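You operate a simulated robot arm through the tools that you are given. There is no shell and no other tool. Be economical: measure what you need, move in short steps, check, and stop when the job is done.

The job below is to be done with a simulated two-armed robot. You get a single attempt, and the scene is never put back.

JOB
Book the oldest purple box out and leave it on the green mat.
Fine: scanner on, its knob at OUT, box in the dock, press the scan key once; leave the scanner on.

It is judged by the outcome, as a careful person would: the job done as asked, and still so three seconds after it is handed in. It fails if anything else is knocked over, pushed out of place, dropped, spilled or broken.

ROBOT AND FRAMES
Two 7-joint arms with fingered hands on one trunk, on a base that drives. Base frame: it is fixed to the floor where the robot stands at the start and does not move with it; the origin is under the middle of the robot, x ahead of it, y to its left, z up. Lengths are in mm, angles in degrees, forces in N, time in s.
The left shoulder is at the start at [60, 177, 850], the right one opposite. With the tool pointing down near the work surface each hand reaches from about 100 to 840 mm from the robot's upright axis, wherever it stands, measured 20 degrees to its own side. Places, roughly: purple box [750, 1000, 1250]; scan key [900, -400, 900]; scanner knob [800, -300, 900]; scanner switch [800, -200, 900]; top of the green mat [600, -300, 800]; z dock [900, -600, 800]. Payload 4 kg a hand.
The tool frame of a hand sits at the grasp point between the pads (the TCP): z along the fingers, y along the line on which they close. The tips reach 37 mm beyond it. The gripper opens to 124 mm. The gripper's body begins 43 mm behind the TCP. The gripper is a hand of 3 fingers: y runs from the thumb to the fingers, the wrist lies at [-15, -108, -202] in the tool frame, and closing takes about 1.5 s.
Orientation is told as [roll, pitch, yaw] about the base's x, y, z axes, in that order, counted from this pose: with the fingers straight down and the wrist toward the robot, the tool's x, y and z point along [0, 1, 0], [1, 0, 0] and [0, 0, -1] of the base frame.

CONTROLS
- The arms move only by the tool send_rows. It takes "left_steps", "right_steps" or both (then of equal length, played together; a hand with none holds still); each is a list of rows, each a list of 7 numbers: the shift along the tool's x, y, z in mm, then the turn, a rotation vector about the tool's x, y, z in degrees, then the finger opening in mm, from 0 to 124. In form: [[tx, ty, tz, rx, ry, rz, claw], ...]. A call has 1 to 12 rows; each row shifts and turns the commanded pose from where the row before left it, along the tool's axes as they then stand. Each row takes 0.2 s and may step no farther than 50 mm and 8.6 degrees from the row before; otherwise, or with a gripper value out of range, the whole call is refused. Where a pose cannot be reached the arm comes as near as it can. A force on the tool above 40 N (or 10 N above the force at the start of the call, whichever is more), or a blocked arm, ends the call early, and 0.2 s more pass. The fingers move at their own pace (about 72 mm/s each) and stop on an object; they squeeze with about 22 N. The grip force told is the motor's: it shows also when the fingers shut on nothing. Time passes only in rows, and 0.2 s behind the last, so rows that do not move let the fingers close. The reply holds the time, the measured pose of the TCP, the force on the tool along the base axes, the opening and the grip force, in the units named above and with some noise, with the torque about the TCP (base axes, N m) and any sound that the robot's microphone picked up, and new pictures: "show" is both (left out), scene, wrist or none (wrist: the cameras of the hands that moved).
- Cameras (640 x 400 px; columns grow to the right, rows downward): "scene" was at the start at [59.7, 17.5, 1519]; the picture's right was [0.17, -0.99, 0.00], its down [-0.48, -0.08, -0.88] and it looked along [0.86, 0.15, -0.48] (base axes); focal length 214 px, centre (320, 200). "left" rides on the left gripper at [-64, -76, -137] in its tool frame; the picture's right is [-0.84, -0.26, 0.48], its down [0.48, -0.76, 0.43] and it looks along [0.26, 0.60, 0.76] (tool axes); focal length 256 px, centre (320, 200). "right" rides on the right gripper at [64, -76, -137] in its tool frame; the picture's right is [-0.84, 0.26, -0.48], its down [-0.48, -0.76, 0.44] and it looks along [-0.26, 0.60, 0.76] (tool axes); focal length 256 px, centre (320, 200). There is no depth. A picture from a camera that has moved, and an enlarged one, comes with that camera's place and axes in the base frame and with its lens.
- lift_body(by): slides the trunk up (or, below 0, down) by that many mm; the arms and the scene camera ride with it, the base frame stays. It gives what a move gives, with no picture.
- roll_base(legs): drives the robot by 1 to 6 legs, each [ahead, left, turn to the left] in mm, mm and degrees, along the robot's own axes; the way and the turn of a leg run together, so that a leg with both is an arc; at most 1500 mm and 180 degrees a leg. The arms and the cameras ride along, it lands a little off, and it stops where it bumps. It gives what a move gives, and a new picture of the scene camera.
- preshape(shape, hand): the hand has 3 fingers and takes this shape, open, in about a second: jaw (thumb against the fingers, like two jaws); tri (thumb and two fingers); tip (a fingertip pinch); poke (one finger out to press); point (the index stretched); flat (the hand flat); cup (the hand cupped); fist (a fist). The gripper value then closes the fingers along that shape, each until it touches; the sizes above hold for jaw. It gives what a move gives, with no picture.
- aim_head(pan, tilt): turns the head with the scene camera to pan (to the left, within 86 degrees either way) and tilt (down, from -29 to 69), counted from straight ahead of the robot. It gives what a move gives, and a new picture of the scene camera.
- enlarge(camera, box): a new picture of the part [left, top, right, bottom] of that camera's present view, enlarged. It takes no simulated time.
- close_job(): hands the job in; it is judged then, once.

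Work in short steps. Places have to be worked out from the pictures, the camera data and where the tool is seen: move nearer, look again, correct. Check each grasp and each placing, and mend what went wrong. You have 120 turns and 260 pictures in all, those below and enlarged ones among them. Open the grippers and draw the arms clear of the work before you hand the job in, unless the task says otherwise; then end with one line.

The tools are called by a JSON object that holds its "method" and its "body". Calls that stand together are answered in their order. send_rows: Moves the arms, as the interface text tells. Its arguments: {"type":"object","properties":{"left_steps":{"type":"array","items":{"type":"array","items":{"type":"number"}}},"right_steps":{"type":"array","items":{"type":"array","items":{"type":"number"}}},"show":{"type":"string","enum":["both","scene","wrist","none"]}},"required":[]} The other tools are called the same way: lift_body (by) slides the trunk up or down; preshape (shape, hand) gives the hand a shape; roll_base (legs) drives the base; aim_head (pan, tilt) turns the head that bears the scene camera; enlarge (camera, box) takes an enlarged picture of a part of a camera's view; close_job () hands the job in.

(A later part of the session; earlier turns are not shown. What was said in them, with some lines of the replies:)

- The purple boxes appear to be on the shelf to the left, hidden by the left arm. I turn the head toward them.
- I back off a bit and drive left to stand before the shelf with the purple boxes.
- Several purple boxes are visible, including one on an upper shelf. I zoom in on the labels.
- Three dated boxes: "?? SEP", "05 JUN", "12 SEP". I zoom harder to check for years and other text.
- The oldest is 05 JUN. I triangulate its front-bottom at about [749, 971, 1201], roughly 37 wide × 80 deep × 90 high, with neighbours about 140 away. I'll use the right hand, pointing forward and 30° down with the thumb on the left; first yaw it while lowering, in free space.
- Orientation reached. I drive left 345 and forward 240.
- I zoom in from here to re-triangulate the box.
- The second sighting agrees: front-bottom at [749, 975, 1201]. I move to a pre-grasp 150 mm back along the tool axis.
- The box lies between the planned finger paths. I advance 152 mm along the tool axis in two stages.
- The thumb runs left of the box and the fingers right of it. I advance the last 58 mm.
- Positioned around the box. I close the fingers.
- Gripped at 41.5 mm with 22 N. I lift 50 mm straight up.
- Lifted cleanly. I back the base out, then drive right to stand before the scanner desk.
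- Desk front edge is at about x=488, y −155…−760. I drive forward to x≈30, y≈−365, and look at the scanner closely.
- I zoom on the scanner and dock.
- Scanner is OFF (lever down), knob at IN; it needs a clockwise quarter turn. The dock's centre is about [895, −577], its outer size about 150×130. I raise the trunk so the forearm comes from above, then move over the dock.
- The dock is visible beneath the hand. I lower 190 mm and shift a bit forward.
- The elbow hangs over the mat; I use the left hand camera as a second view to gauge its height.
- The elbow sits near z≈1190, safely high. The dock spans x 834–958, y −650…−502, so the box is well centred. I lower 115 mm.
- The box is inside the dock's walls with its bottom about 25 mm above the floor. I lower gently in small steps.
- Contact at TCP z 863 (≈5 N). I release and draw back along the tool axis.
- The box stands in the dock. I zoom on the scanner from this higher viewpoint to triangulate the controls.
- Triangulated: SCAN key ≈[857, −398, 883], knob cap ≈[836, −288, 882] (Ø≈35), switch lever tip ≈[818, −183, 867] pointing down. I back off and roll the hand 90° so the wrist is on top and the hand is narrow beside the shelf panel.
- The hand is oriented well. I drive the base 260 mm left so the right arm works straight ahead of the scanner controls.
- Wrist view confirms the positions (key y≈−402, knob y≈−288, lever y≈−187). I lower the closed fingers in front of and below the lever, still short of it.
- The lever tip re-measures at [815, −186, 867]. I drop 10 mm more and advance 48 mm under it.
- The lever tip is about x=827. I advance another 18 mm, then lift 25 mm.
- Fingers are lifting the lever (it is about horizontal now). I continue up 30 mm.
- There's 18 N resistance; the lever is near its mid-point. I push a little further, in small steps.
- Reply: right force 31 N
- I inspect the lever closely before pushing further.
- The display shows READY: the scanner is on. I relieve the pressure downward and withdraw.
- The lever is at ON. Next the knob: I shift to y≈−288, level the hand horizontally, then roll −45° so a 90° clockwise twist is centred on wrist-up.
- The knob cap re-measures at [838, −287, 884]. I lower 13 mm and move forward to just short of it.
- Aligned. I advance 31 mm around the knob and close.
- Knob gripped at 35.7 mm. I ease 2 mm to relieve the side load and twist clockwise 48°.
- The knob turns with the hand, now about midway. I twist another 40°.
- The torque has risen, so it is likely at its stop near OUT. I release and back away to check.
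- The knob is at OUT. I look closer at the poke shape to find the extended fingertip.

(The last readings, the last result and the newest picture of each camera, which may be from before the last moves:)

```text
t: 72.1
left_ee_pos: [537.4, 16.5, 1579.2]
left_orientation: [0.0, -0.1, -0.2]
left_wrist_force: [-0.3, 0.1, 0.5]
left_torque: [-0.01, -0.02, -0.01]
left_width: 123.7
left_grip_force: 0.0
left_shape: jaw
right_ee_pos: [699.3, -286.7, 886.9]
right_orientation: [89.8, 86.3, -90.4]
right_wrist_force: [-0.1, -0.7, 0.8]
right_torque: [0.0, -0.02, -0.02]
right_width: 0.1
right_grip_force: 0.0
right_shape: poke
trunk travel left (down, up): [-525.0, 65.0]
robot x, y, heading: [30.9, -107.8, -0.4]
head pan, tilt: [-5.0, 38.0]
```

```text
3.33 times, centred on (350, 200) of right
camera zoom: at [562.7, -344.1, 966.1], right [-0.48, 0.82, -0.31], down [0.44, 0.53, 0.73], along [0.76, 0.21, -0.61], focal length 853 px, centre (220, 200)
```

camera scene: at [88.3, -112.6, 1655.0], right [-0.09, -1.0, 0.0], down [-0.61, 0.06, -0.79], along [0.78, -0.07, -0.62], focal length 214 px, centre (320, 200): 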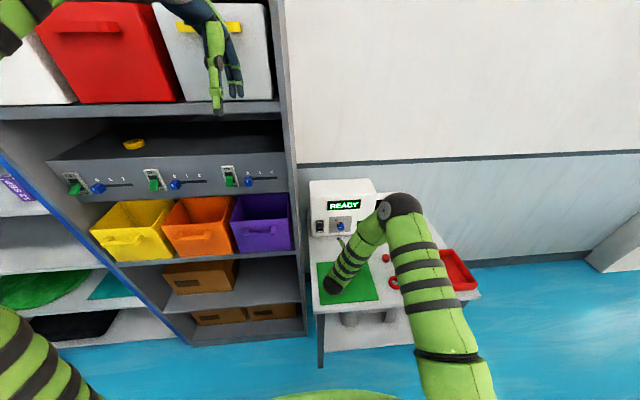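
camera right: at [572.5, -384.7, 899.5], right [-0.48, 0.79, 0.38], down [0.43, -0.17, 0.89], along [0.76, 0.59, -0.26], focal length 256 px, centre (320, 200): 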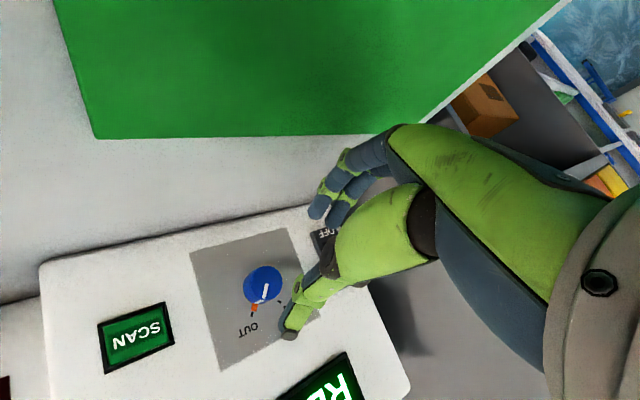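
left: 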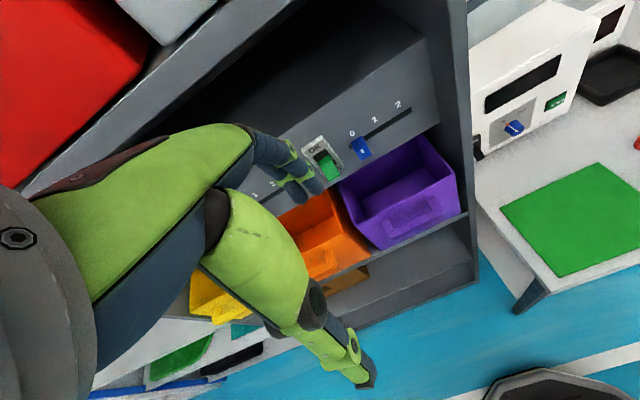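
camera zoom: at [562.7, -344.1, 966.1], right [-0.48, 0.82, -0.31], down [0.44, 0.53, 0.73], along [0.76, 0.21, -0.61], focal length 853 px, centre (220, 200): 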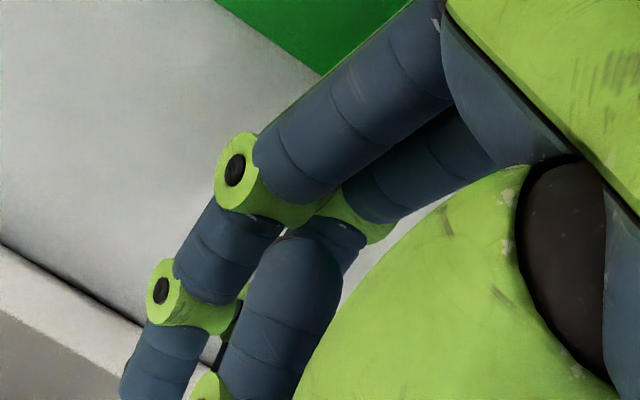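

The lower finger (tip ≈ TCP + [36, −5, +2]) leads by about 9 mm. I square the roll and move in front of the SCAN key, still about 110 mm short of it.

{"method": "send_rows", "body": {"right_steps": [[0, 0, 0, 0, 0, 3.8, 0], [37, 2, 0, 0, 0, 0, 0], [37, 2, 0, 0, 0, 0, 0], [38, 2, 20, 0, 0, 0, 0], [0, 0, 40, 0, 0, 0, 0], [0, 0, 20, 0, 0, 0, 0], [0, 0, 0, 0, 0, 0, 0]]}}

{"method": "enlarge", "body": {"camera": "scene", "box": [320, 190, 420, 270]}}

```text
t: 73.7
left_ee_pos: [537.0, 17.2, 1580.9]
left_orientation: [0.0, 0.1, -0.2]
left_wrist_force: [-0.2, -0.6, -0.3]
left_torque: [-0.02, 0.02, -0.02]
left_width: 123.5
left_grip_force: 0.1
left_shape: jaw
right_ee_pos: [778.9, -399.1, 879.6]
right_orientation: [-14.4, 90.0, 165.4]
right_wrist_force: [-0.4, 0.2, 0.1]
right_torque: [-0.03, 0.0, -0.02]
right_width: 0.0
right_grip_force: 0.1
right_shape: poke
trunk travel left (down, up): [-525.0, 65.0]
robot x, y, heading: [29.8, -107.2, -0.2]
head pan, tilt: [-5.0, 38.0]
camera scene: at [88.4, -112.5, 1655.0], right [-0.09, -1.0, 0.0], down [-0.61, 0.06, -0.79], along [0.78, -0.07, -0.62], focal length 214 px, centre (320, 200)
camera right: at [642.4, -461.4, 956.5], right [-0.48, 0.84, -0.26], down [0.44, 0.48, 0.76], along [0.76, 0.25, -0.6], focal length 256 px, centre (320, 200)
```

scene: 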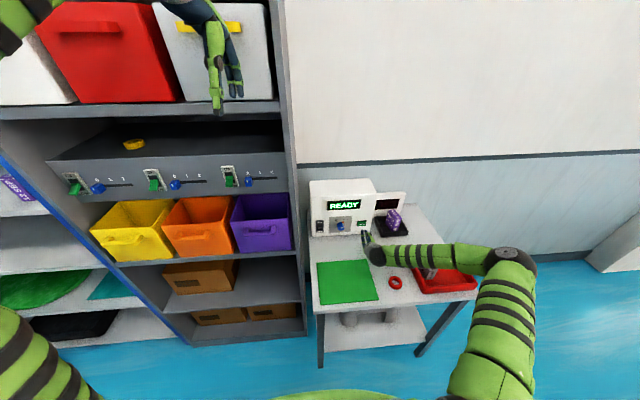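
right: 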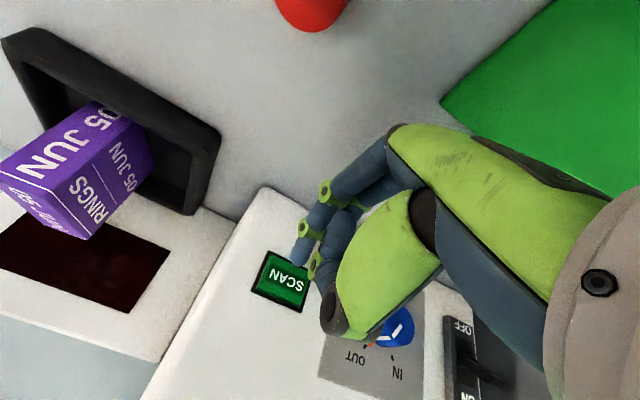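

```text
5.00 times, centred on (370, 230) of scene
camera zoom: at [88.4, -112.5, 1655.0], right [-0.09, -1.0, 0.0], down [-0.61, 0.06, -0.79], along [0.78, -0.07, -0.62], focal length 1072 px, centre (70, 50)
```

zoom: 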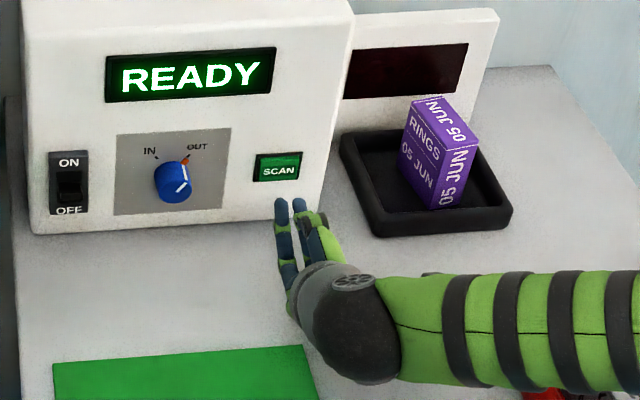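

The fingertip is ≈[815, −404, 882], lined up with the key at [~853, −400, 885]. I advance 25 mm, then check.

{"method": "send_rows", "body": {"right_steps": [[0, -2, 15, 0, 0, 0, 0], [0, 0, 10, 0, 0, 0, 0], [0, 0, 0, 0, 0, 0, 0]], "show": "wrist"}}

{"method": "enlarge", "body": {"camera": "scene", "box": [335, 190, 395, 240]}}

```text
t: 74.5
left_ee_pos: [536.0, 18.6, 1581.4]
left_orientation: [0.0, 0.0, -0.2]
left_wrist_force: [0.1, 0.8, -0.5]
left_torque: [-0.02, 0.0, 0.01]
left_width: 123.7
left_grip_force: 0.1
left_shape: jaw
right_ee_pos: [804.4, -399.3, 881.5]
right_orientation: [-74.7, 90.0, 105.2]
right_wrist_force: [-0.3, 0.2, 0.6]
right_torque: [-0.01, -0.03, 0.0]
right_width: 0.2
right_grip_force: 0.2
right_shape: poke
trunk travel left (down, up): [-525.0, 65.0]
robot x, y, heading: [30.5, -107.8, -0.4]
head pan, tilt: [-5.0, 38.0]
camera right: at [667.5, -461.4, 957.6], right [-0.48, 0.84, -0.26], down [0.44, 0.48, 0.76], along [0.76, 0.25, -0.6], focal length 256 px, centre (320, 200)
```

right: 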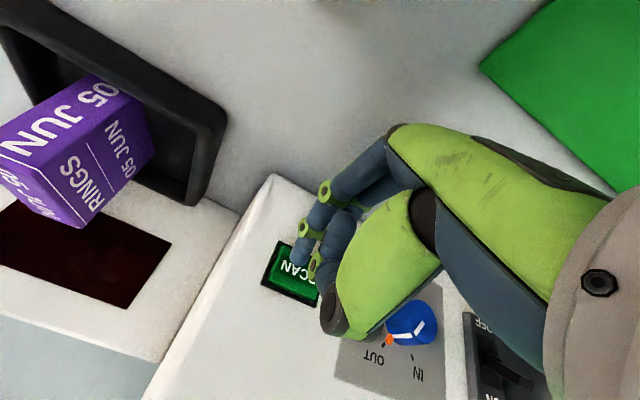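

```text
8.00 times, centred on (365, 215) of scene
camera zoom: at [88.4, -112.6, 1655.0], right [-0.09, -1.0, 0.0], down [-0.61, 0.06, -0.79], along [0.78, -0.07, -0.62], focal length 1716 px, centre (-40, 80)
```

zoom: 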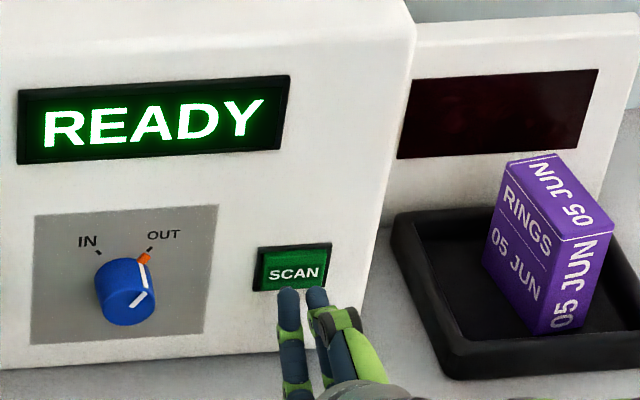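

Both fingertips are in front of the key. I press in with one slow continuous push.

{"method": "send_rows", "body": {"right_steps": [[0, 0, 4, 0, 0, 0, 0], [0, 0, 4, 0, 0, 0, 0], [0, 0, 3, 0, 0, 0, 0]], "show": "scene"}}

{"method": "enlarge", "body": {"camera": "scene", "box": [335, 190, 395, 240]}}

```text
t: 75.3
left_ee_pos: [537.4, 19.4, 1581.5]
left_orientation: [0.1, 0.0, -0.2]
left_wrist_force: [0.1, -0.6, 0.1]
left_torque: [-0.01, -0.02, -0.03]
left_width: 123.4
left_grip_force: 0.0
left_shape: jaw
right_ee_pos: [814.1, -398.5, 883.0]
right_orientation: [-59.1, 90.1, 120.7]
right_wrist_force: [-0.1, -0.1, 0.8]
right_torque: [0.0, 0.0, 0.01]
right_width: 0.1
right_grip_force: 0.1
right_shape: poke
trunk travel left (down, up): [-525.0, 65.0]
robot x, y, heading: [33.0, -108.1, -0.1]
head pan, tilt: [-5.0, 38.0]
camera scene: at [88.4, -112.6, 1655.0], right [-0.09, -1.0, 0.0], down [-0.61, 0.06, -0.79], along [0.78, -0.07, -0.62], focal length 214 px, centre (320, 200)
```

scene: 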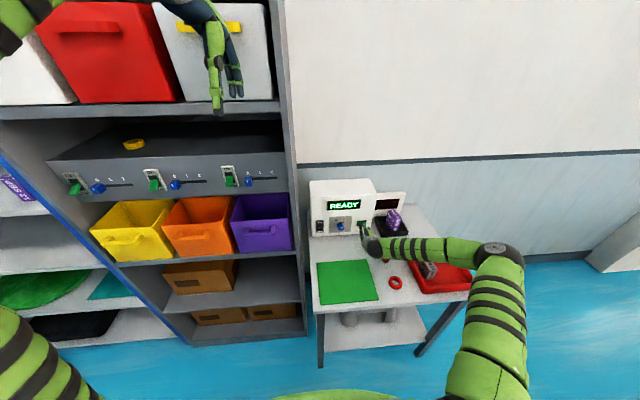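

```text
8.00 times, centred on (365, 215) of scene
camera zoom: at [88.4, -112.6, 1655.0], right [-0.09, -1.0, 0.0], down [-0.61, 0.06, -0.79], along [0.78, -0.07, -0.62], focal length 1716 px, centre (-40, 80)
```

zoom: 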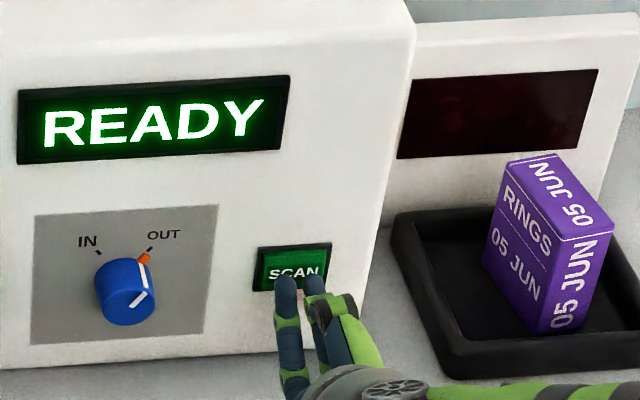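

No contact yet. I push on in 2 mm steps.

{"method": "send_rows", "body": {"right_steps": [[0, 0, 2, 0, 0, 0, 0], [0, 0, 2, 0, 0, 0, 0], [0, 0, 0, 0, 0, 0, 0]], "show": "scene"}}

```text
t: 76.1
left_ee_pos: [536.3, 17.6, 1581.1]
left_orientation: [0.0, 0.0, -0.2]
left_wrist_force: [0.1, 0.4, 0.1]
left_torque: [0.01, 0.03, 0.02]
left_width: 123.4
left_grip_force: 0.0
left_shape: jaw
right_ee_pos: [818.1, -398.7, 882.9]
right_orientation: [-56.9, 90.0, 122.9]
right_wrist_force: [-5.4, -2.4, -0.1]
right_torque: [0.0, 0.01, -0.06]
right_width: 0.1
right_grip_force: 0.1
right_shape: poke
trunk travel left (down, up): [-525.0, 65.0]
robot x, y, heading: [32.6, -110.8, -0.3]
head pan, tilt: [-5.0, 38.0]
heard: click
camera scene: at [88.0, -112.7, 1655.0], right [-0.09, -1.0, 0.0], down [-0.61, 0.06, -0.79], along [0.78, -0.07, -0.62], focal length 214 px, centre (320, 200)
```

scene: 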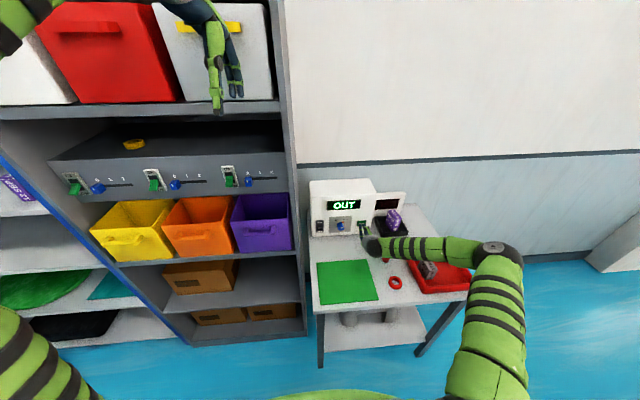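

A click, and the display shows OUT. I withdraw straight back and check the displays.

{"method": "send_rows", "body": {"right_steps": [[0, 0, -20, 0, 0, 0, 0], [0, 0, -40, 0, 0, 0, 0], [0, -20, -40, 0, 0, 0, 0], [0, -40, -20, 0, 0, 0, 0]], "show": "none"}}

{"method": "enlarge", "body": {"camera": "scene", "box": [300, 170, 420, 310]}}

{"method": "preshape", "body": {"hand": "right", "shape": "jaw"}}

```text
t: 77.1
left_ee_pos: [537.5, 19.8, 1581.7]
left_orientation: [0.0, 0.0, -0.1]
left_wrist_force: [-0.1, 0.3, 0.5]
left_torque: [0.0, 0.01, -0.04]
left_width: 123.6
left_grip_force: 0.1
left_shape: jaw
right_ee_pos: [699.4, -397.0, 942.2]
right_orientation: [-133.5, 90.0, 46.3]
right_wrist_force: [-1.0, 0.8, 1.0]
right_torque: [0.0, 0.02, -0.04]
right_width: 0.0
right_grip_force: 0.1
right_shape: poke
trunk travel left (down, up): [-525.0, 65.0]
robot x, y, heading: [32.5, -107.2, -0.2]
head pan, tilt: [-5.0, 38.0]
```

```text
2.86 times, centred on (360, 240) of scene
camera zoom: at [87.7, -112.0, 1654.9], right [-0.09, -1.0, 0.0], down [-0.61, 0.05, -0.79], along [0.79, -0.07, -0.62], focal length 613 px, centre (206, 86)
```

zoom: 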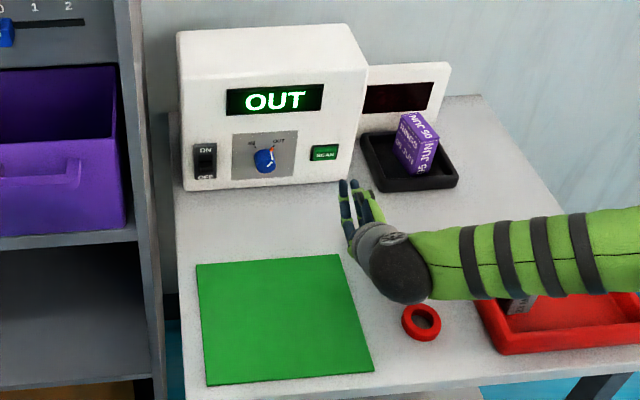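

```text
t: 78.0
left_ee_pos: [537.8, 16.9, 1580.2]
left_orientation: [0.0, 0.0, -0.2]
left_wrist_force: [-0.2, 0.3, 0.0]
left_torque: [0.0, 0.02, 0.0]
left_width: 123.7
left_grip_force: 0.1
left_shape: jaw
right_ee_pos: [700.2, -398.1, 942.5]
right_orientation: [-73.1, 90.1, 106.7]
right_wrist_force: [0.1, -0.4, -0.3]
right_torque: [-0.02, 0.02, 0.03]
right_width: 123.9
right_grip_force: 0.1
right_shape: jaw
trunk travel left (down, up): [-525.0, 65.0]
robot x, y, heading: [29.2, -107.3, -0.3]
head pan, tilt: [-5.0, 38.0]
```

Booked out. Hand is back in jaw shape; I raise it and roll back to the box-gripping orientation.

{"method": "send_rows", "body": {"right_steps": [[0, -40, 0, 0, 0, 0, 80], [0, 0, 0, 0, 0, -8.2, 80], [0, 0, 0, 0, 0, -8.2, 80], [0, 0, 0, 0, 0, -8.2, 80], [0, 0, 0, 0, 0, -8.2, 80], [0, 0, 0, 0, 0, -8.2, 80], [0, 0, 0, 0, 0, -8.2, 80], [0, 0, 0, 0, 0, -8.2, 80], [0, 0, 0, 0, 0, -8.2, 80], [0, 0, 0, 0, 0, -8.2, 80], [0, 0, 0, 0, 0, -8.2, 80], [0, 0, 0, 0, 0, -8, 80]], "show": "none"}}

{"method": "send_rows", "body": {"right_steps": [[0, 0, 0, 0, -7.5, 0, 80], [0, 0, 0, 0, -7.5, 0, 80], [0, 0, 0, 0, -7.5, 0, 80], [0, 0, 0, 0, -7.5, 0, 80], [0, 0, 0, 0, 0, 0, 80]]}}

```text
t: 80.6
left_ee_pos: [538.0, 17.3, 1581.3]
left_orientation: [0.1, 0.0, -0.2]
left_wrist_force: [1.1, -0.4, 0.2]
left_torque: [-0.01, -0.04, 0.01]
left_width: 123.6
left_grip_force: 0.1
left_shape: jaw
right_ee_pos: [697.9, -397.5, 982.5]
right_orientation: [89.9, -0.1, -90.2]
right_wrist_force: [0.4, 0.8, 0.3]
right_torque: [0.0, -0.02, 0.0]
right_width: 80.7
right_grip_force: 0.1
right_shape: jaw
trunk travel left (down, up): [-525.0, 65.0]
robot x, y, heading: [34.0, -109.0, -0.3]
head pan, tilt: [-5.0, 38.0]
```

```text
t: 81.8
left_ee_pos: [537.4, 17.5, 1581.5]
left_orientation: [-0.1, -0.1, -0.2]
left_wrist_force: [0.0, 0.7, -0.4]
left_torque: [-0.02, -0.02, 0.02]
left_width: 123.7
left_grip_force: 0.0
left_shape: jaw
right_ee_pos: [699.5, -398.7, 981.9]
right_orientation: [59.8, 0.0, -90.2]
right_wrist_force: [-0.7, -0.6, -0.6]
right_torque: [0.04, 0.03, 0.03]
right_width: 80.3
right_grip_force: 0.0
right_shape: jaw
trunk travel left (down, up): [-525.0, 65.0]
robot x, y, heading: [33.9, -106.0, 0.1]
head pan, tilt: [-5.0, 38.0]
camera scene: at [88.6, -112.6, 1655.0], right [-0.09, -1.0, 0.0], down [-0.61, 0.06, -0.79], along [0.78, -0.07, -0.62], focal length 214 px, centre (320, 200)
camera right: at [613.6, -321.0, 1105.8], right [-0.84, -0.25, -0.48], down [0.14, 0.76, -0.64], along [0.53, -0.6, -0.6], focal length 256 px, centre (320, 200)
```

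scene: 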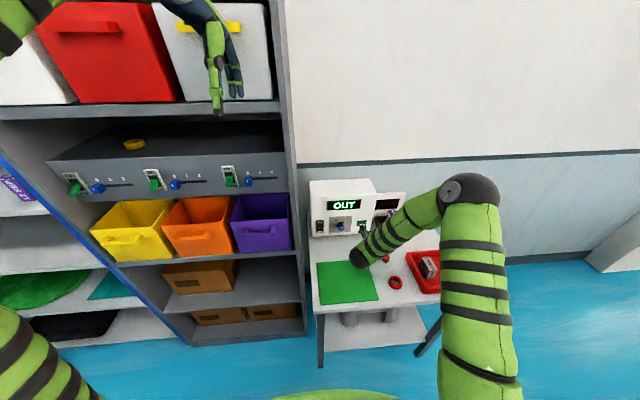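
right: 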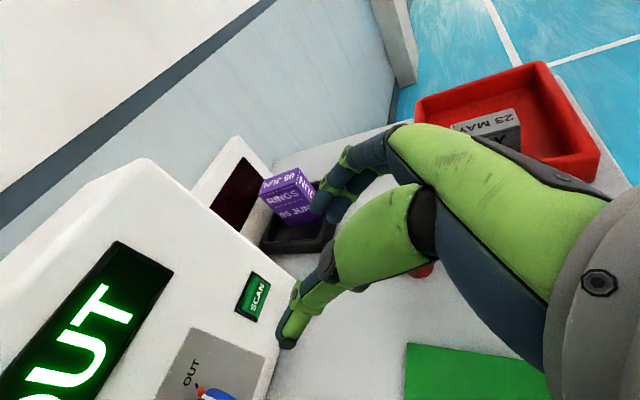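

I drive 190 mm right, bringing the hand in front of the dock.

{"method": "roll_base", "body": {"legs": [[0, -190, 0]]}}

{"method": "enlarge", "body": {"camera": "right", "box": [0, 0, 640, 400]}}

```text
t: 83.4
left_ee_pos: [536.7, -174.9, 1582.4]
left_orientation: [0.1, -0.1, -0.4]
left_wrist_force: [0.0, -0.7, 0.7]
left_torque: [0.05, 0.0, 0.04]
left_width: 123.8
left_grip_force: 0.0
left_shape: jaw
right_ee_pos: [697.8, -590.9, 981.3]
right_orientation: [60.0, 0.1, -90.2]
right_wrist_force: [-0.2, 0.1, -0.4]
right_torque: [0.02, 0.02, 0.01]
right_width: 80.3
right_grip_force: 0.1
right_shape: jaw
trunk travel left (down, up): [-525.0, 65.0]
robot x, y, heading: [27.3, -299.8, -0.4]
head pan, tilt: [-5.0, 38.0]
camera scene: at [87.7, -304.8, 1655.0], right [-0.09, -1.0, 0.0], down [-0.61, 0.06, -0.79], along [0.78, -0.07, -0.62], focal length 214 px, centre (320, 200)
```

scene: 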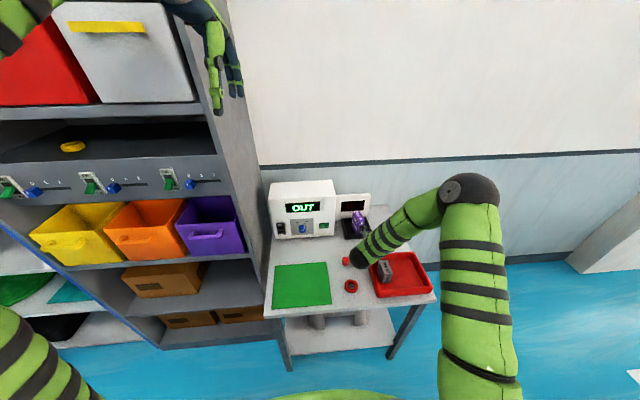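

```text
1.00 times, centred on (320, 200) of right (not enlarged: the box is as wide or as high as the picture)
camera zoom: at [612.3, -513.6, 1105.4], right [-0.84, -0.25, -0.48], down [0.14, 0.76, -0.63], along [0.53, -0.6, -0.6], focal length 256 px, centre (320, 200)
```

zoom: 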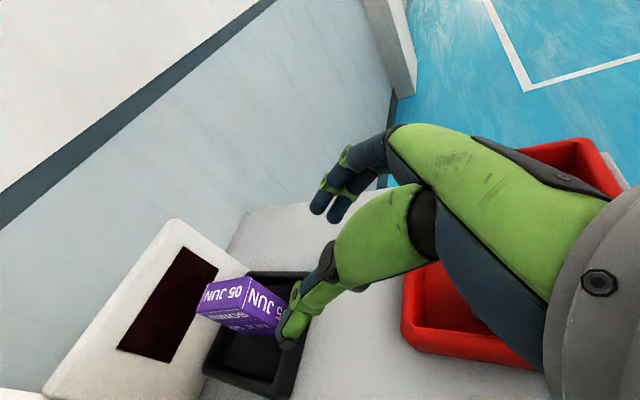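

I align with the release pose axis and advance partway.

{"method": "send_rows", "body": {"right_steps": [[-9.1, -6.5, 28.6, 0, 0, 0, 80], [-9.1, -6.5, 28.6, 0, 0, 0, 80], [0, 0, 30, 0, 0, 0, 80], [0, 0, 30, 0, 0, 0, 80], [0, 0, 30, 0, 0, 0, 80], [0, 0, 0, 0, 0, 0, 80]], "show": "wrist"}}

```text
t: 84.8
left_ee_pos: [535.4, -174.8, 1581.3]
left_orientation: [0.0, 0.0, -0.3]
left_wrist_force: [0.0, -0.2, 0.8]
left_torque: [-0.01, -0.01, 0.02]
left_width: 123.7
left_grip_force: 0.1
left_shape: jaw
right_ee_pos: [818.3, -578.0, 895.3]
right_orientation: [60.0, 0.0, -90.3]
right_wrist_force: [0.3, 0.2, 1.1]
right_torque: [0.0, -0.01, 0.01]
right_width: 80.0
right_grip_force: 0.0
right_shape: jaw
trunk travel left (down, up): [-525.0, 65.0]
robot x, y, heading: [33.4, -299.2, -0.5]
head pan, tilt: [-5.0, 38.0]
camera right: at [731.7, -501.2, 1018.4], right [-0.84, -0.25, -0.48], down [0.14, 0.76, -0.64], along [0.53, -0.6, -0.6], focal length 256 px, centre (320, 200)
```

right: 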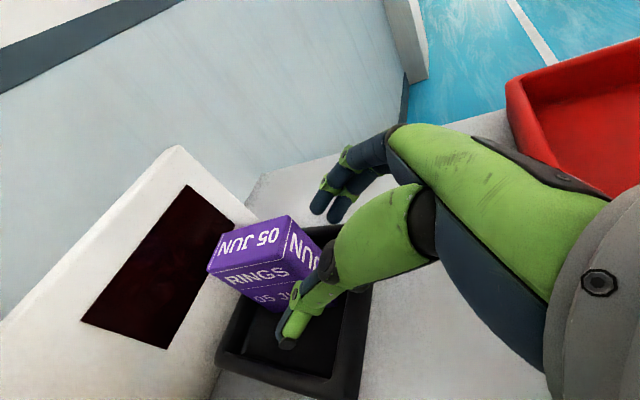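

Advance the last 60 mm and close.

{"method": "send_rows", "body": {"right_steps": [[-1.5, 0, 20, 0, 0, 0, 80], [-1.5, 0, 20, 0, 0, 0, 80], [-1.3, 0, 20, 0, 0, 0, 80], [0, 0, 0, 0, 0, 0, 80], [0, 0, 0, 0, 0, 0, 30], [0, 0, 0, 0, 0, 0, 10], [0, 0, 0, 0, 0, 0, 10], [0, 0, 0, 0, 0, 0, 10], [0, 0, 0, 0, 0, 0, 10]], "show": "wrist"}}

```text
t: 86.8
left_ee_pos: [536.1, -173.6, 1580.4]
left_orientation: [0.1, 0.0, -0.3]
left_wrist_force: [-0.4, 0.4, -0.3]
left_torque: [0.01, -0.02, 0.02]
left_width: 123.8
left_grip_force: 0.0
left_shape: jaw
right_ee_pos: [866.8, -578.1, 859.4]
right_orientation: [60.1, 0.1, -90.4]
right_wrist_force: [0.3, -0.2, 3.2]
right_torque: [-0.08, -0.05, -0.04]
right_width: 41.2
right_grip_force: 21.2
right_shape: jaw
trunk travel left (down, up): [-525.0, 65.0]
robot x, y, heading: [28.6, -296.3, -0.5]
head pan, tilt: [-5.0, 38.0]
camera right: at [780.5, -501.6, 982.6], right [-0.84, -0.25, -0.48], down [0.14, 0.76, -0.64], along [0.53, -0.6, -0.6], focal length 256 px, centre (320, 200)
```

right: 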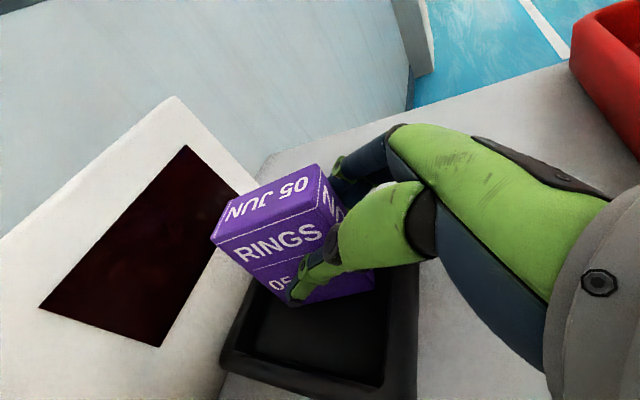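

Gripped at 41 mm. I lift straight up 190 mm.

{"method": "send_rows", "body": {"right_steps": [[17.3, 0, -10, 0, 0, 0, 10], [26, 0, -15, 0, 0, 0, 10], [34.6, 0, -20, 0, 0, 0, 10], [34.6, 0, -20, 0, 0, 0, 10], [34.6, 0, -20, 0, 0, 0, 10], [17.3, 0, -10, 0, 0, 0, 10], [0, 0, 0, 0, 0, 0, 10]], "show": "wrist"}}

{"method": "roll_base", "body": {"legs": [[-280, 0, 0], [0, 310, 0]]}}

{"method": "enlarge", "body": {"camera": "right", "box": [0, 0, 640, 400]}}

```text
t: 88.4
left_ee_pos: [537.8, -173.9, 1581.0]
left_orientation: [0.0, -0.1, -0.3]
left_wrist_force: [0.4, -0.1, -0.1]
left_torque: [0.01, -0.03, 0.03]
left_width: 123.6
left_grip_force: 0.0
left_shape: jaw
right_ee_pos: [865.8, -578.5, 1047.7]
right_orientation: [60.1, 0.1, -90.4]
right_wrist_force: [0.0, 0.3, -1.9]
right_torque: [0.01, 0.03, 0.01]
right_width: 40.7
right_grip_force: 21.3
right_shape: jaw
trunk travel left (down, up): [-525.0, 65.0]
robot x, y, heading: [32.6, -297.7, -0.2]
head pan, tilt: [-5.0, 38.0]
camera right: at [780.4, -501.6, 1171.6], right [-0.84, -0.25, -0.48], down [0.14, 0.76, -0.64], along [0.53, -0.6, -0.6], focal length 256 px, centre (320, 200)
```

right: 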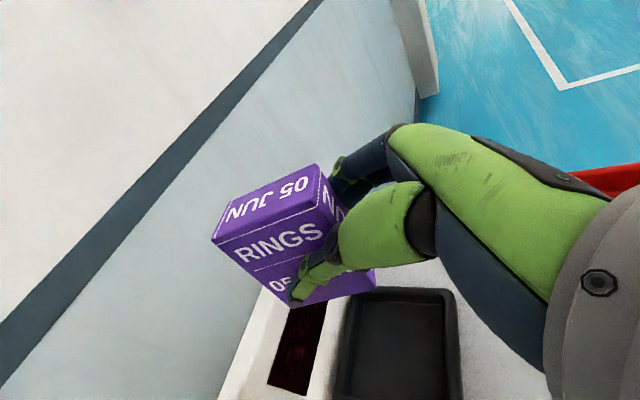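

```text
t: 92.0
left_ee_pos: [261.6, 136.0, 1581.1]
left_orientation: [0.0, -0.1, -0.1]
left_wrist_force: [0.1, 0.5, -1.0]
left_torque: [0.0, -0.01, -0.01]
left_width: 123.7
left_grip_force: 0.0
left_shape: jaw
right_ee_pos: [591.5, -269.5, 1049.1]
right_orientation: [60.1, 0.0, -90.2]
right_wrist_force: [-0.3, -0.4, -2.0]
right_torque: [-0.05, 0.05, -0.02]
right_width: 40.7
right_grip_force: 21.7
right_shape: jaw
trunk travel left (down, up): [-525.0, 65.0]
robot x, y, heading: [-245.9, 10.3, -0.2]
head pan, tilt: [-5.0, 38.0]
camera scene: at [-187.3, 6.0, 1655.0], right [-0.09, -1.0, 0.0], down [-0.61, 0.06, -0.79], along [0.78, -0.07, -0.62], focal length 214 px, centre (320, 200)
```

scene: 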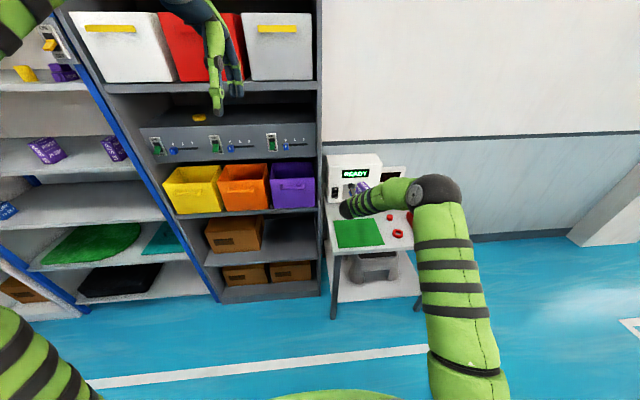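

```text
1.00 times, centred on (320, 200) of right (not enlarged: the box is as wide or as high as the picture)
camera zoom: at [505.3, -192.0, 1171.7], right [-0.84, -0.25, -0.48], down [0.14, 0.76, -0.64], along [0.53, -0.6, -0.6], focal length 256 px, centre (320, 200)
```

zoom: 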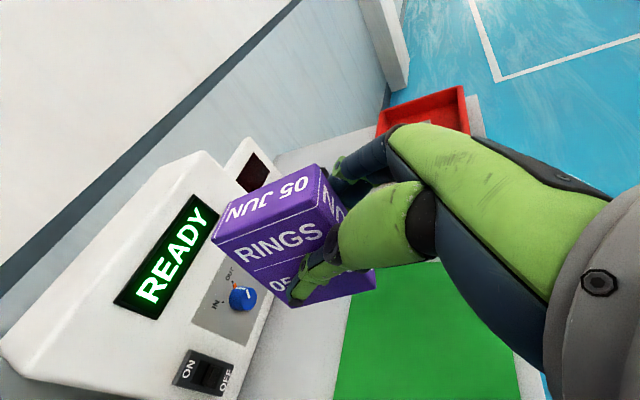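

The mat spans x≈500–702, y≈−155…−385; the box is over its middle. I lower to about 25 mm above it.

{"method": "send_rows", "body": {"right_steps": [[-38, 0, 18.5, 0, 0, 0, 10], [-38, 0, 18.5, 0, 0, 0, 10], [-38, 0, 18.5, 0, 0, 0, 10], [-38, 0, 18.5, 0, 0, 0, 10], [0, 0, 0, 0, 0, 0, 10]]}}

```text
t: 93.2
left_ee_pos: [261.8, 135.2, 1581.9]
left_orientation: [0.0, 0.0, -0.2]
left_wrist_force: [0.0, 0.4, -0.2]
left_torque: [0.0, -0.01, 0.02]
left_width: 123.6
left_grip_force: 0.0
left_shape: jaw
right_ee_pos: [582.0, -271.0, 879.2]
right_orientation: [60.0, 0.0, -90.4]
right_wrist_force: [0.1, 0.3, -1.3]
right_torque: [-0.01, 0.04, -0.02]
right_width: 40.8
right_grip_force: 21.9
right_shape: jaw
trunk travel left (down, up): [-525.0, 65.0]
robot x, y, heading: [-241.3, 11.6, -0.2]
head pan, tilt: [-5.0, 38.0]
camera scene: at [-187.6, 4.9, 1655.0], right [-0.09, -1.0, 0.0], down [-0.61, 0.06, -0.79], along [0.78, -0.07, -0.62], focal length 214 px, centre (320, 200)
camera right: at [495.8, -194.2, 1001.7], right [-0.84, -0.25, -0.48], down [0.14, 0.76, -0.64], along [0.53, -0.6, -0.6], focal length 256 px, centre (320, 200)
```

scene: 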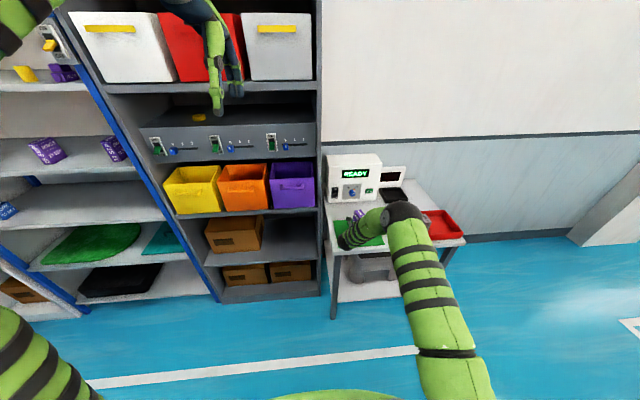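
right: 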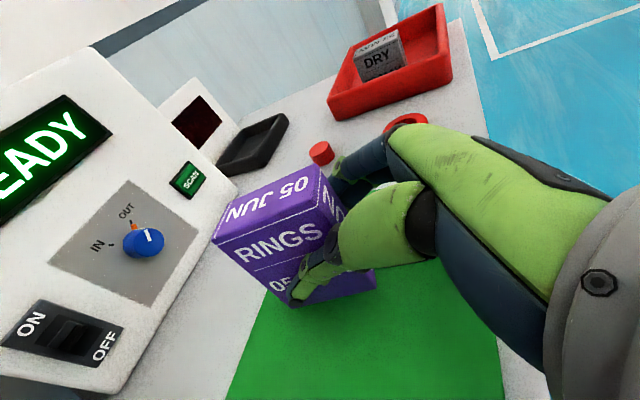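

Over the mat with margin. I lower gently until contact.

{"method": "send_rows", "body": {"right_steps": [[-4.3, 0, 2.5, 0, 0, 0, 10], [-4.3, 0, 2.5, 0, 0, 0, 10], [-4.3, 0, 2.5, 0, 0, 0, 10], [-2.6, 0, 1.5, 0, 0, 0, 10], [0, 0, 0, 0, 0, 0, 10]], "show": "none"}}

{"method": "send_rows", "body": {"right_steps": [[-2.6, 0, 1.5, 0, 0, 0, 10], [-1.7, 0, 1, 0, 0, 0, 10], [0, 0, 0, 0, 0, 0, 10]], "show": "wrist"}}

```text
t: 94.4
left_ee_pos: [261.7, 134.1, 1580.7]
left_orientation: [0.0, 0.1, -0.2]
left_wrist_force: [-0.2, 0.2, 0.2]
left_torque: [-0.02, -0.02, 0.0]
left_width: 123.7
left_grip_force: 0.2
left_shape: jaw
right_ee_pos: [579.6, -270.5, 862.2]
right_orientation: [60.0, 0.0, -90.3]
right_wrist_force: [-0.1, 0.1, -1.1]
right_torque: [-0.03, 0.01, 0.01]
right_width: 40.7
right_grip_force: 22.6
right_shape: jaw
trunk travel left (down, up): [-525.0, 65.0]
robot x, y, heading: [-243.3, 7.4, -0.1]
head pan, tilt: [-5.0, 38.0]
```

```text
t: 95.2
left_ee_pos: [261.2, 133.6, 1580.7]
left_orientation: [0.0, 0.0, -0.2]
left_wrist_force: [0.4, -0.1, -0.1]
left_torque: [-0.02, -0.02, -0.01]
left_width: 123.6
left_grip_force: 0.1
left_shape: jaw
right_ee_pos: [579.7, -269.3, 857.6]
right_orientation: [60.1, -0.1, -90.3]
right_wrist_force: [0.5, 0.8, 4.8]
right_torque: [-0.13, -0.11, 0.05]
right_width: 40.4
right_grip_force: 22.2
right_shape: jaw
trunk travel left (down, up): [-525.0, 65.0]
robot x, y, heading: [-241.2, 11.9, -0.4]
head pan, tilt: [-5.0, 38.0]
camera right: at [493.7, -192.7, 980.7], right [-0.84, -0.25, -0.49], down [0.14, 0.76, -0.64], along [0.53, -0.6, -0.6], focal length 256 px, centre (320, 200)
```

right: 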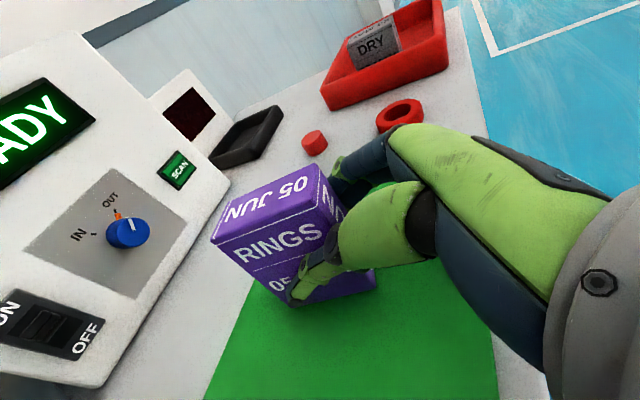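

Contact (≈6 N). I release and withdraw along the tool axis.

{"method": "send_rows", "body": {"right_steps": [[0, 0, 0, 0, 0, 0, 50], [0, 0, 0, 0, 0, 0, 80], [0, 0, 0, 0, 0, 0, 80], [0, 0, 0, 0, 0, 0, 80], [0, 0, -30, 0, 0, 0, 80], [0, 0, -30, 0, 0, 0, 80], [0, 0, -40, 0, 0, 0, 80], [20, 0, -40, 0, 0, 0, 80], [34, 0, -30, 0, 0, 0, 100], [34, 0, -20, 0, 0, 0, 100]]}}

{"method": "enlarge", "body": {"camera": "scene", "box": [310, 140, 470, 270]}}

```text
t: 97.4
left_ee_pos: [261.2, 134.9, 1581.6]
left_orientation: [0.0, 0.0, -0.2]
left_wrist_force: [-0.5, 0.0, -0.7]
left_torque: [0.0, 0.01, -0.02]
left_width: 123.7
left_grip_force: 0.0
left_shape: jaw
right_ee_pos: [456.3, -268.9, 1027.3]
right_orientation: [60.1, 0.0, -90.2]
right_wrist_force: [-0.6, -0.3, -0.2]
right_torque: [0.0, 0.01, -0.01]
right_width: 99.6
right_grip_force: 0.1
right_shape: jaw
trunk travel left (down, up): [-525.0, 65.0]
robot x, y, heading: [-244.2, 9.8, -0.1]
head pan, tilt: [-5.0, 38.0]
camera scene: at [-188.2, 4.9, 1654.9], right [-0.09, -1.0, 0.0], down [-0.61, 0.06, -0.79], along [0.79, -0.07, -0.62], focal length 214 px, centre (320, 200)
camera right: at [371.0, -191.2, 1151.3], right [-0.84, -0.25, -0.48], down [0.14, 0.76, -0.64], along [0.53, -0.6, -0.6], focal length 256 px, centre (320, 200)
```

scene: 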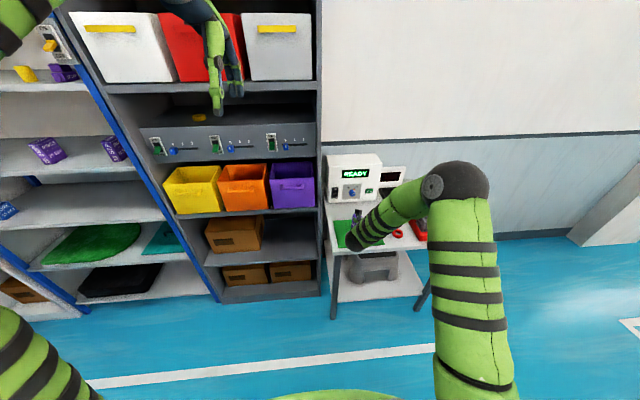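
right: 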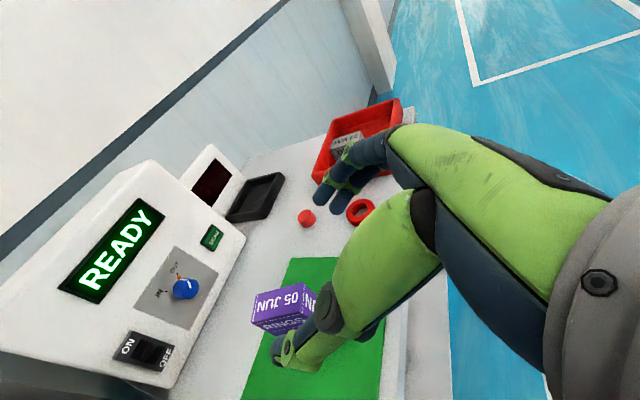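

```text
3.08 times, centred on (390, 205) of scene
camera zoom: at [-188.2, 4.9, 1654.9], right [-0.09, -1.0, 0.0], down [-0.61, 0.06, -0.79], along [0.79, -0.07, -0.62], focal length 660 px, centre (105, 185)
```

zoom: 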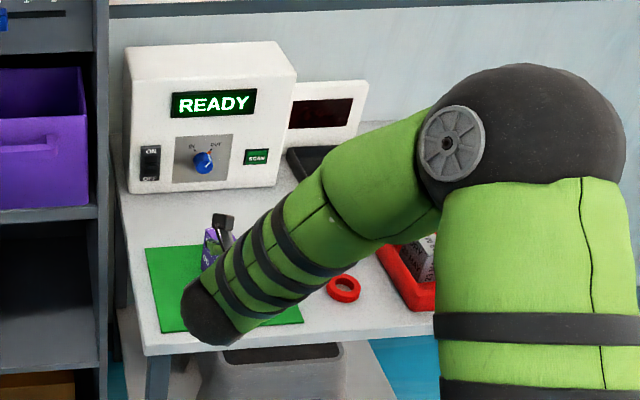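

The box stands on the mat. I drive the base straight back to draw the arms clear and take a final look.

{"method": "roll_base", "body": {"legs": [[-250, 0, 0]]}}

{"method": "enlarge", "body": {"camera": "right", "box": [120, 80, 440, 280]}}

```text
t: 99.2
left_ee_pos: [10.5, 135.3, 1581.6]
left_orientation: [-0.1, -0.2, -0.3]
left_wrist_force: [-1.0, -0.4, 0.7]
left_torque: [0.02, 0.02, -0.01]
left_width: 123.8
left_grip_force: 0.1
left_shape: jaw
right_ee_pos: [206.1, -268.7, 1028.0]
right_orientation: [60.1, 0.0, -90.3]
right_wrist_force: [-0.3, -0.8, -0.1]
right_torque: [-0.01, 0.0, 0.01]
right_width: 99.8
right_grip_force: 0.1
right_shape: jaw
trunk travel left (down, up): [-525.0, 65.0]
robot x, y, heading: [-494.2, 15.6, -0.4]
head pan, tilt: [-5.0, 38.0]
camera scene: at [-439.1, 5.8, 1655.0], right [-0.09, -1.0, 0.0], down [-0.61, 0.06, -0.79], along [0.79, -0.07, -0.61], focal length 214 px, centre (320, 200)
```

scene: 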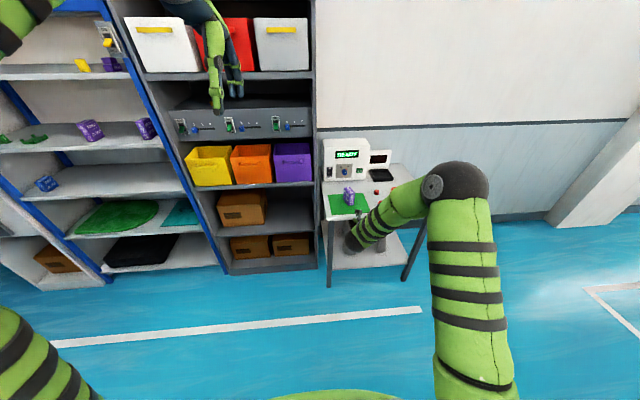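

```text
2.00 times, centred on (280, 180) of right
camera zoom: at [120.4, -191.1, 1151.2], right [-0.84, -0.25, -0.48], down [0.14, 0.76, -0.64], along [0.53, -0.6, -0.6], focal length 512 px, centre (400, 240)
```

zoom: 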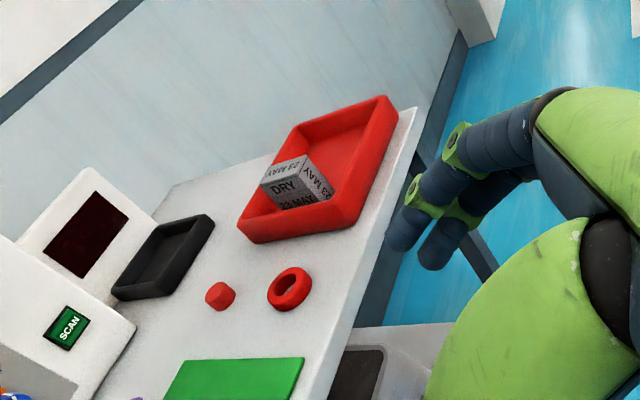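

The box stands upright on the mat, the scanner is on with the knob at OUT, and everything else is in place. I hand in the job.

{"method": "close_job", "body": {}}

```text
The job is handed in.
```

The 05 JUN purple box, the oldest of the three dated ones, is booked out and stands upright on the green mat, with the scanner left on and its knob at OUT.
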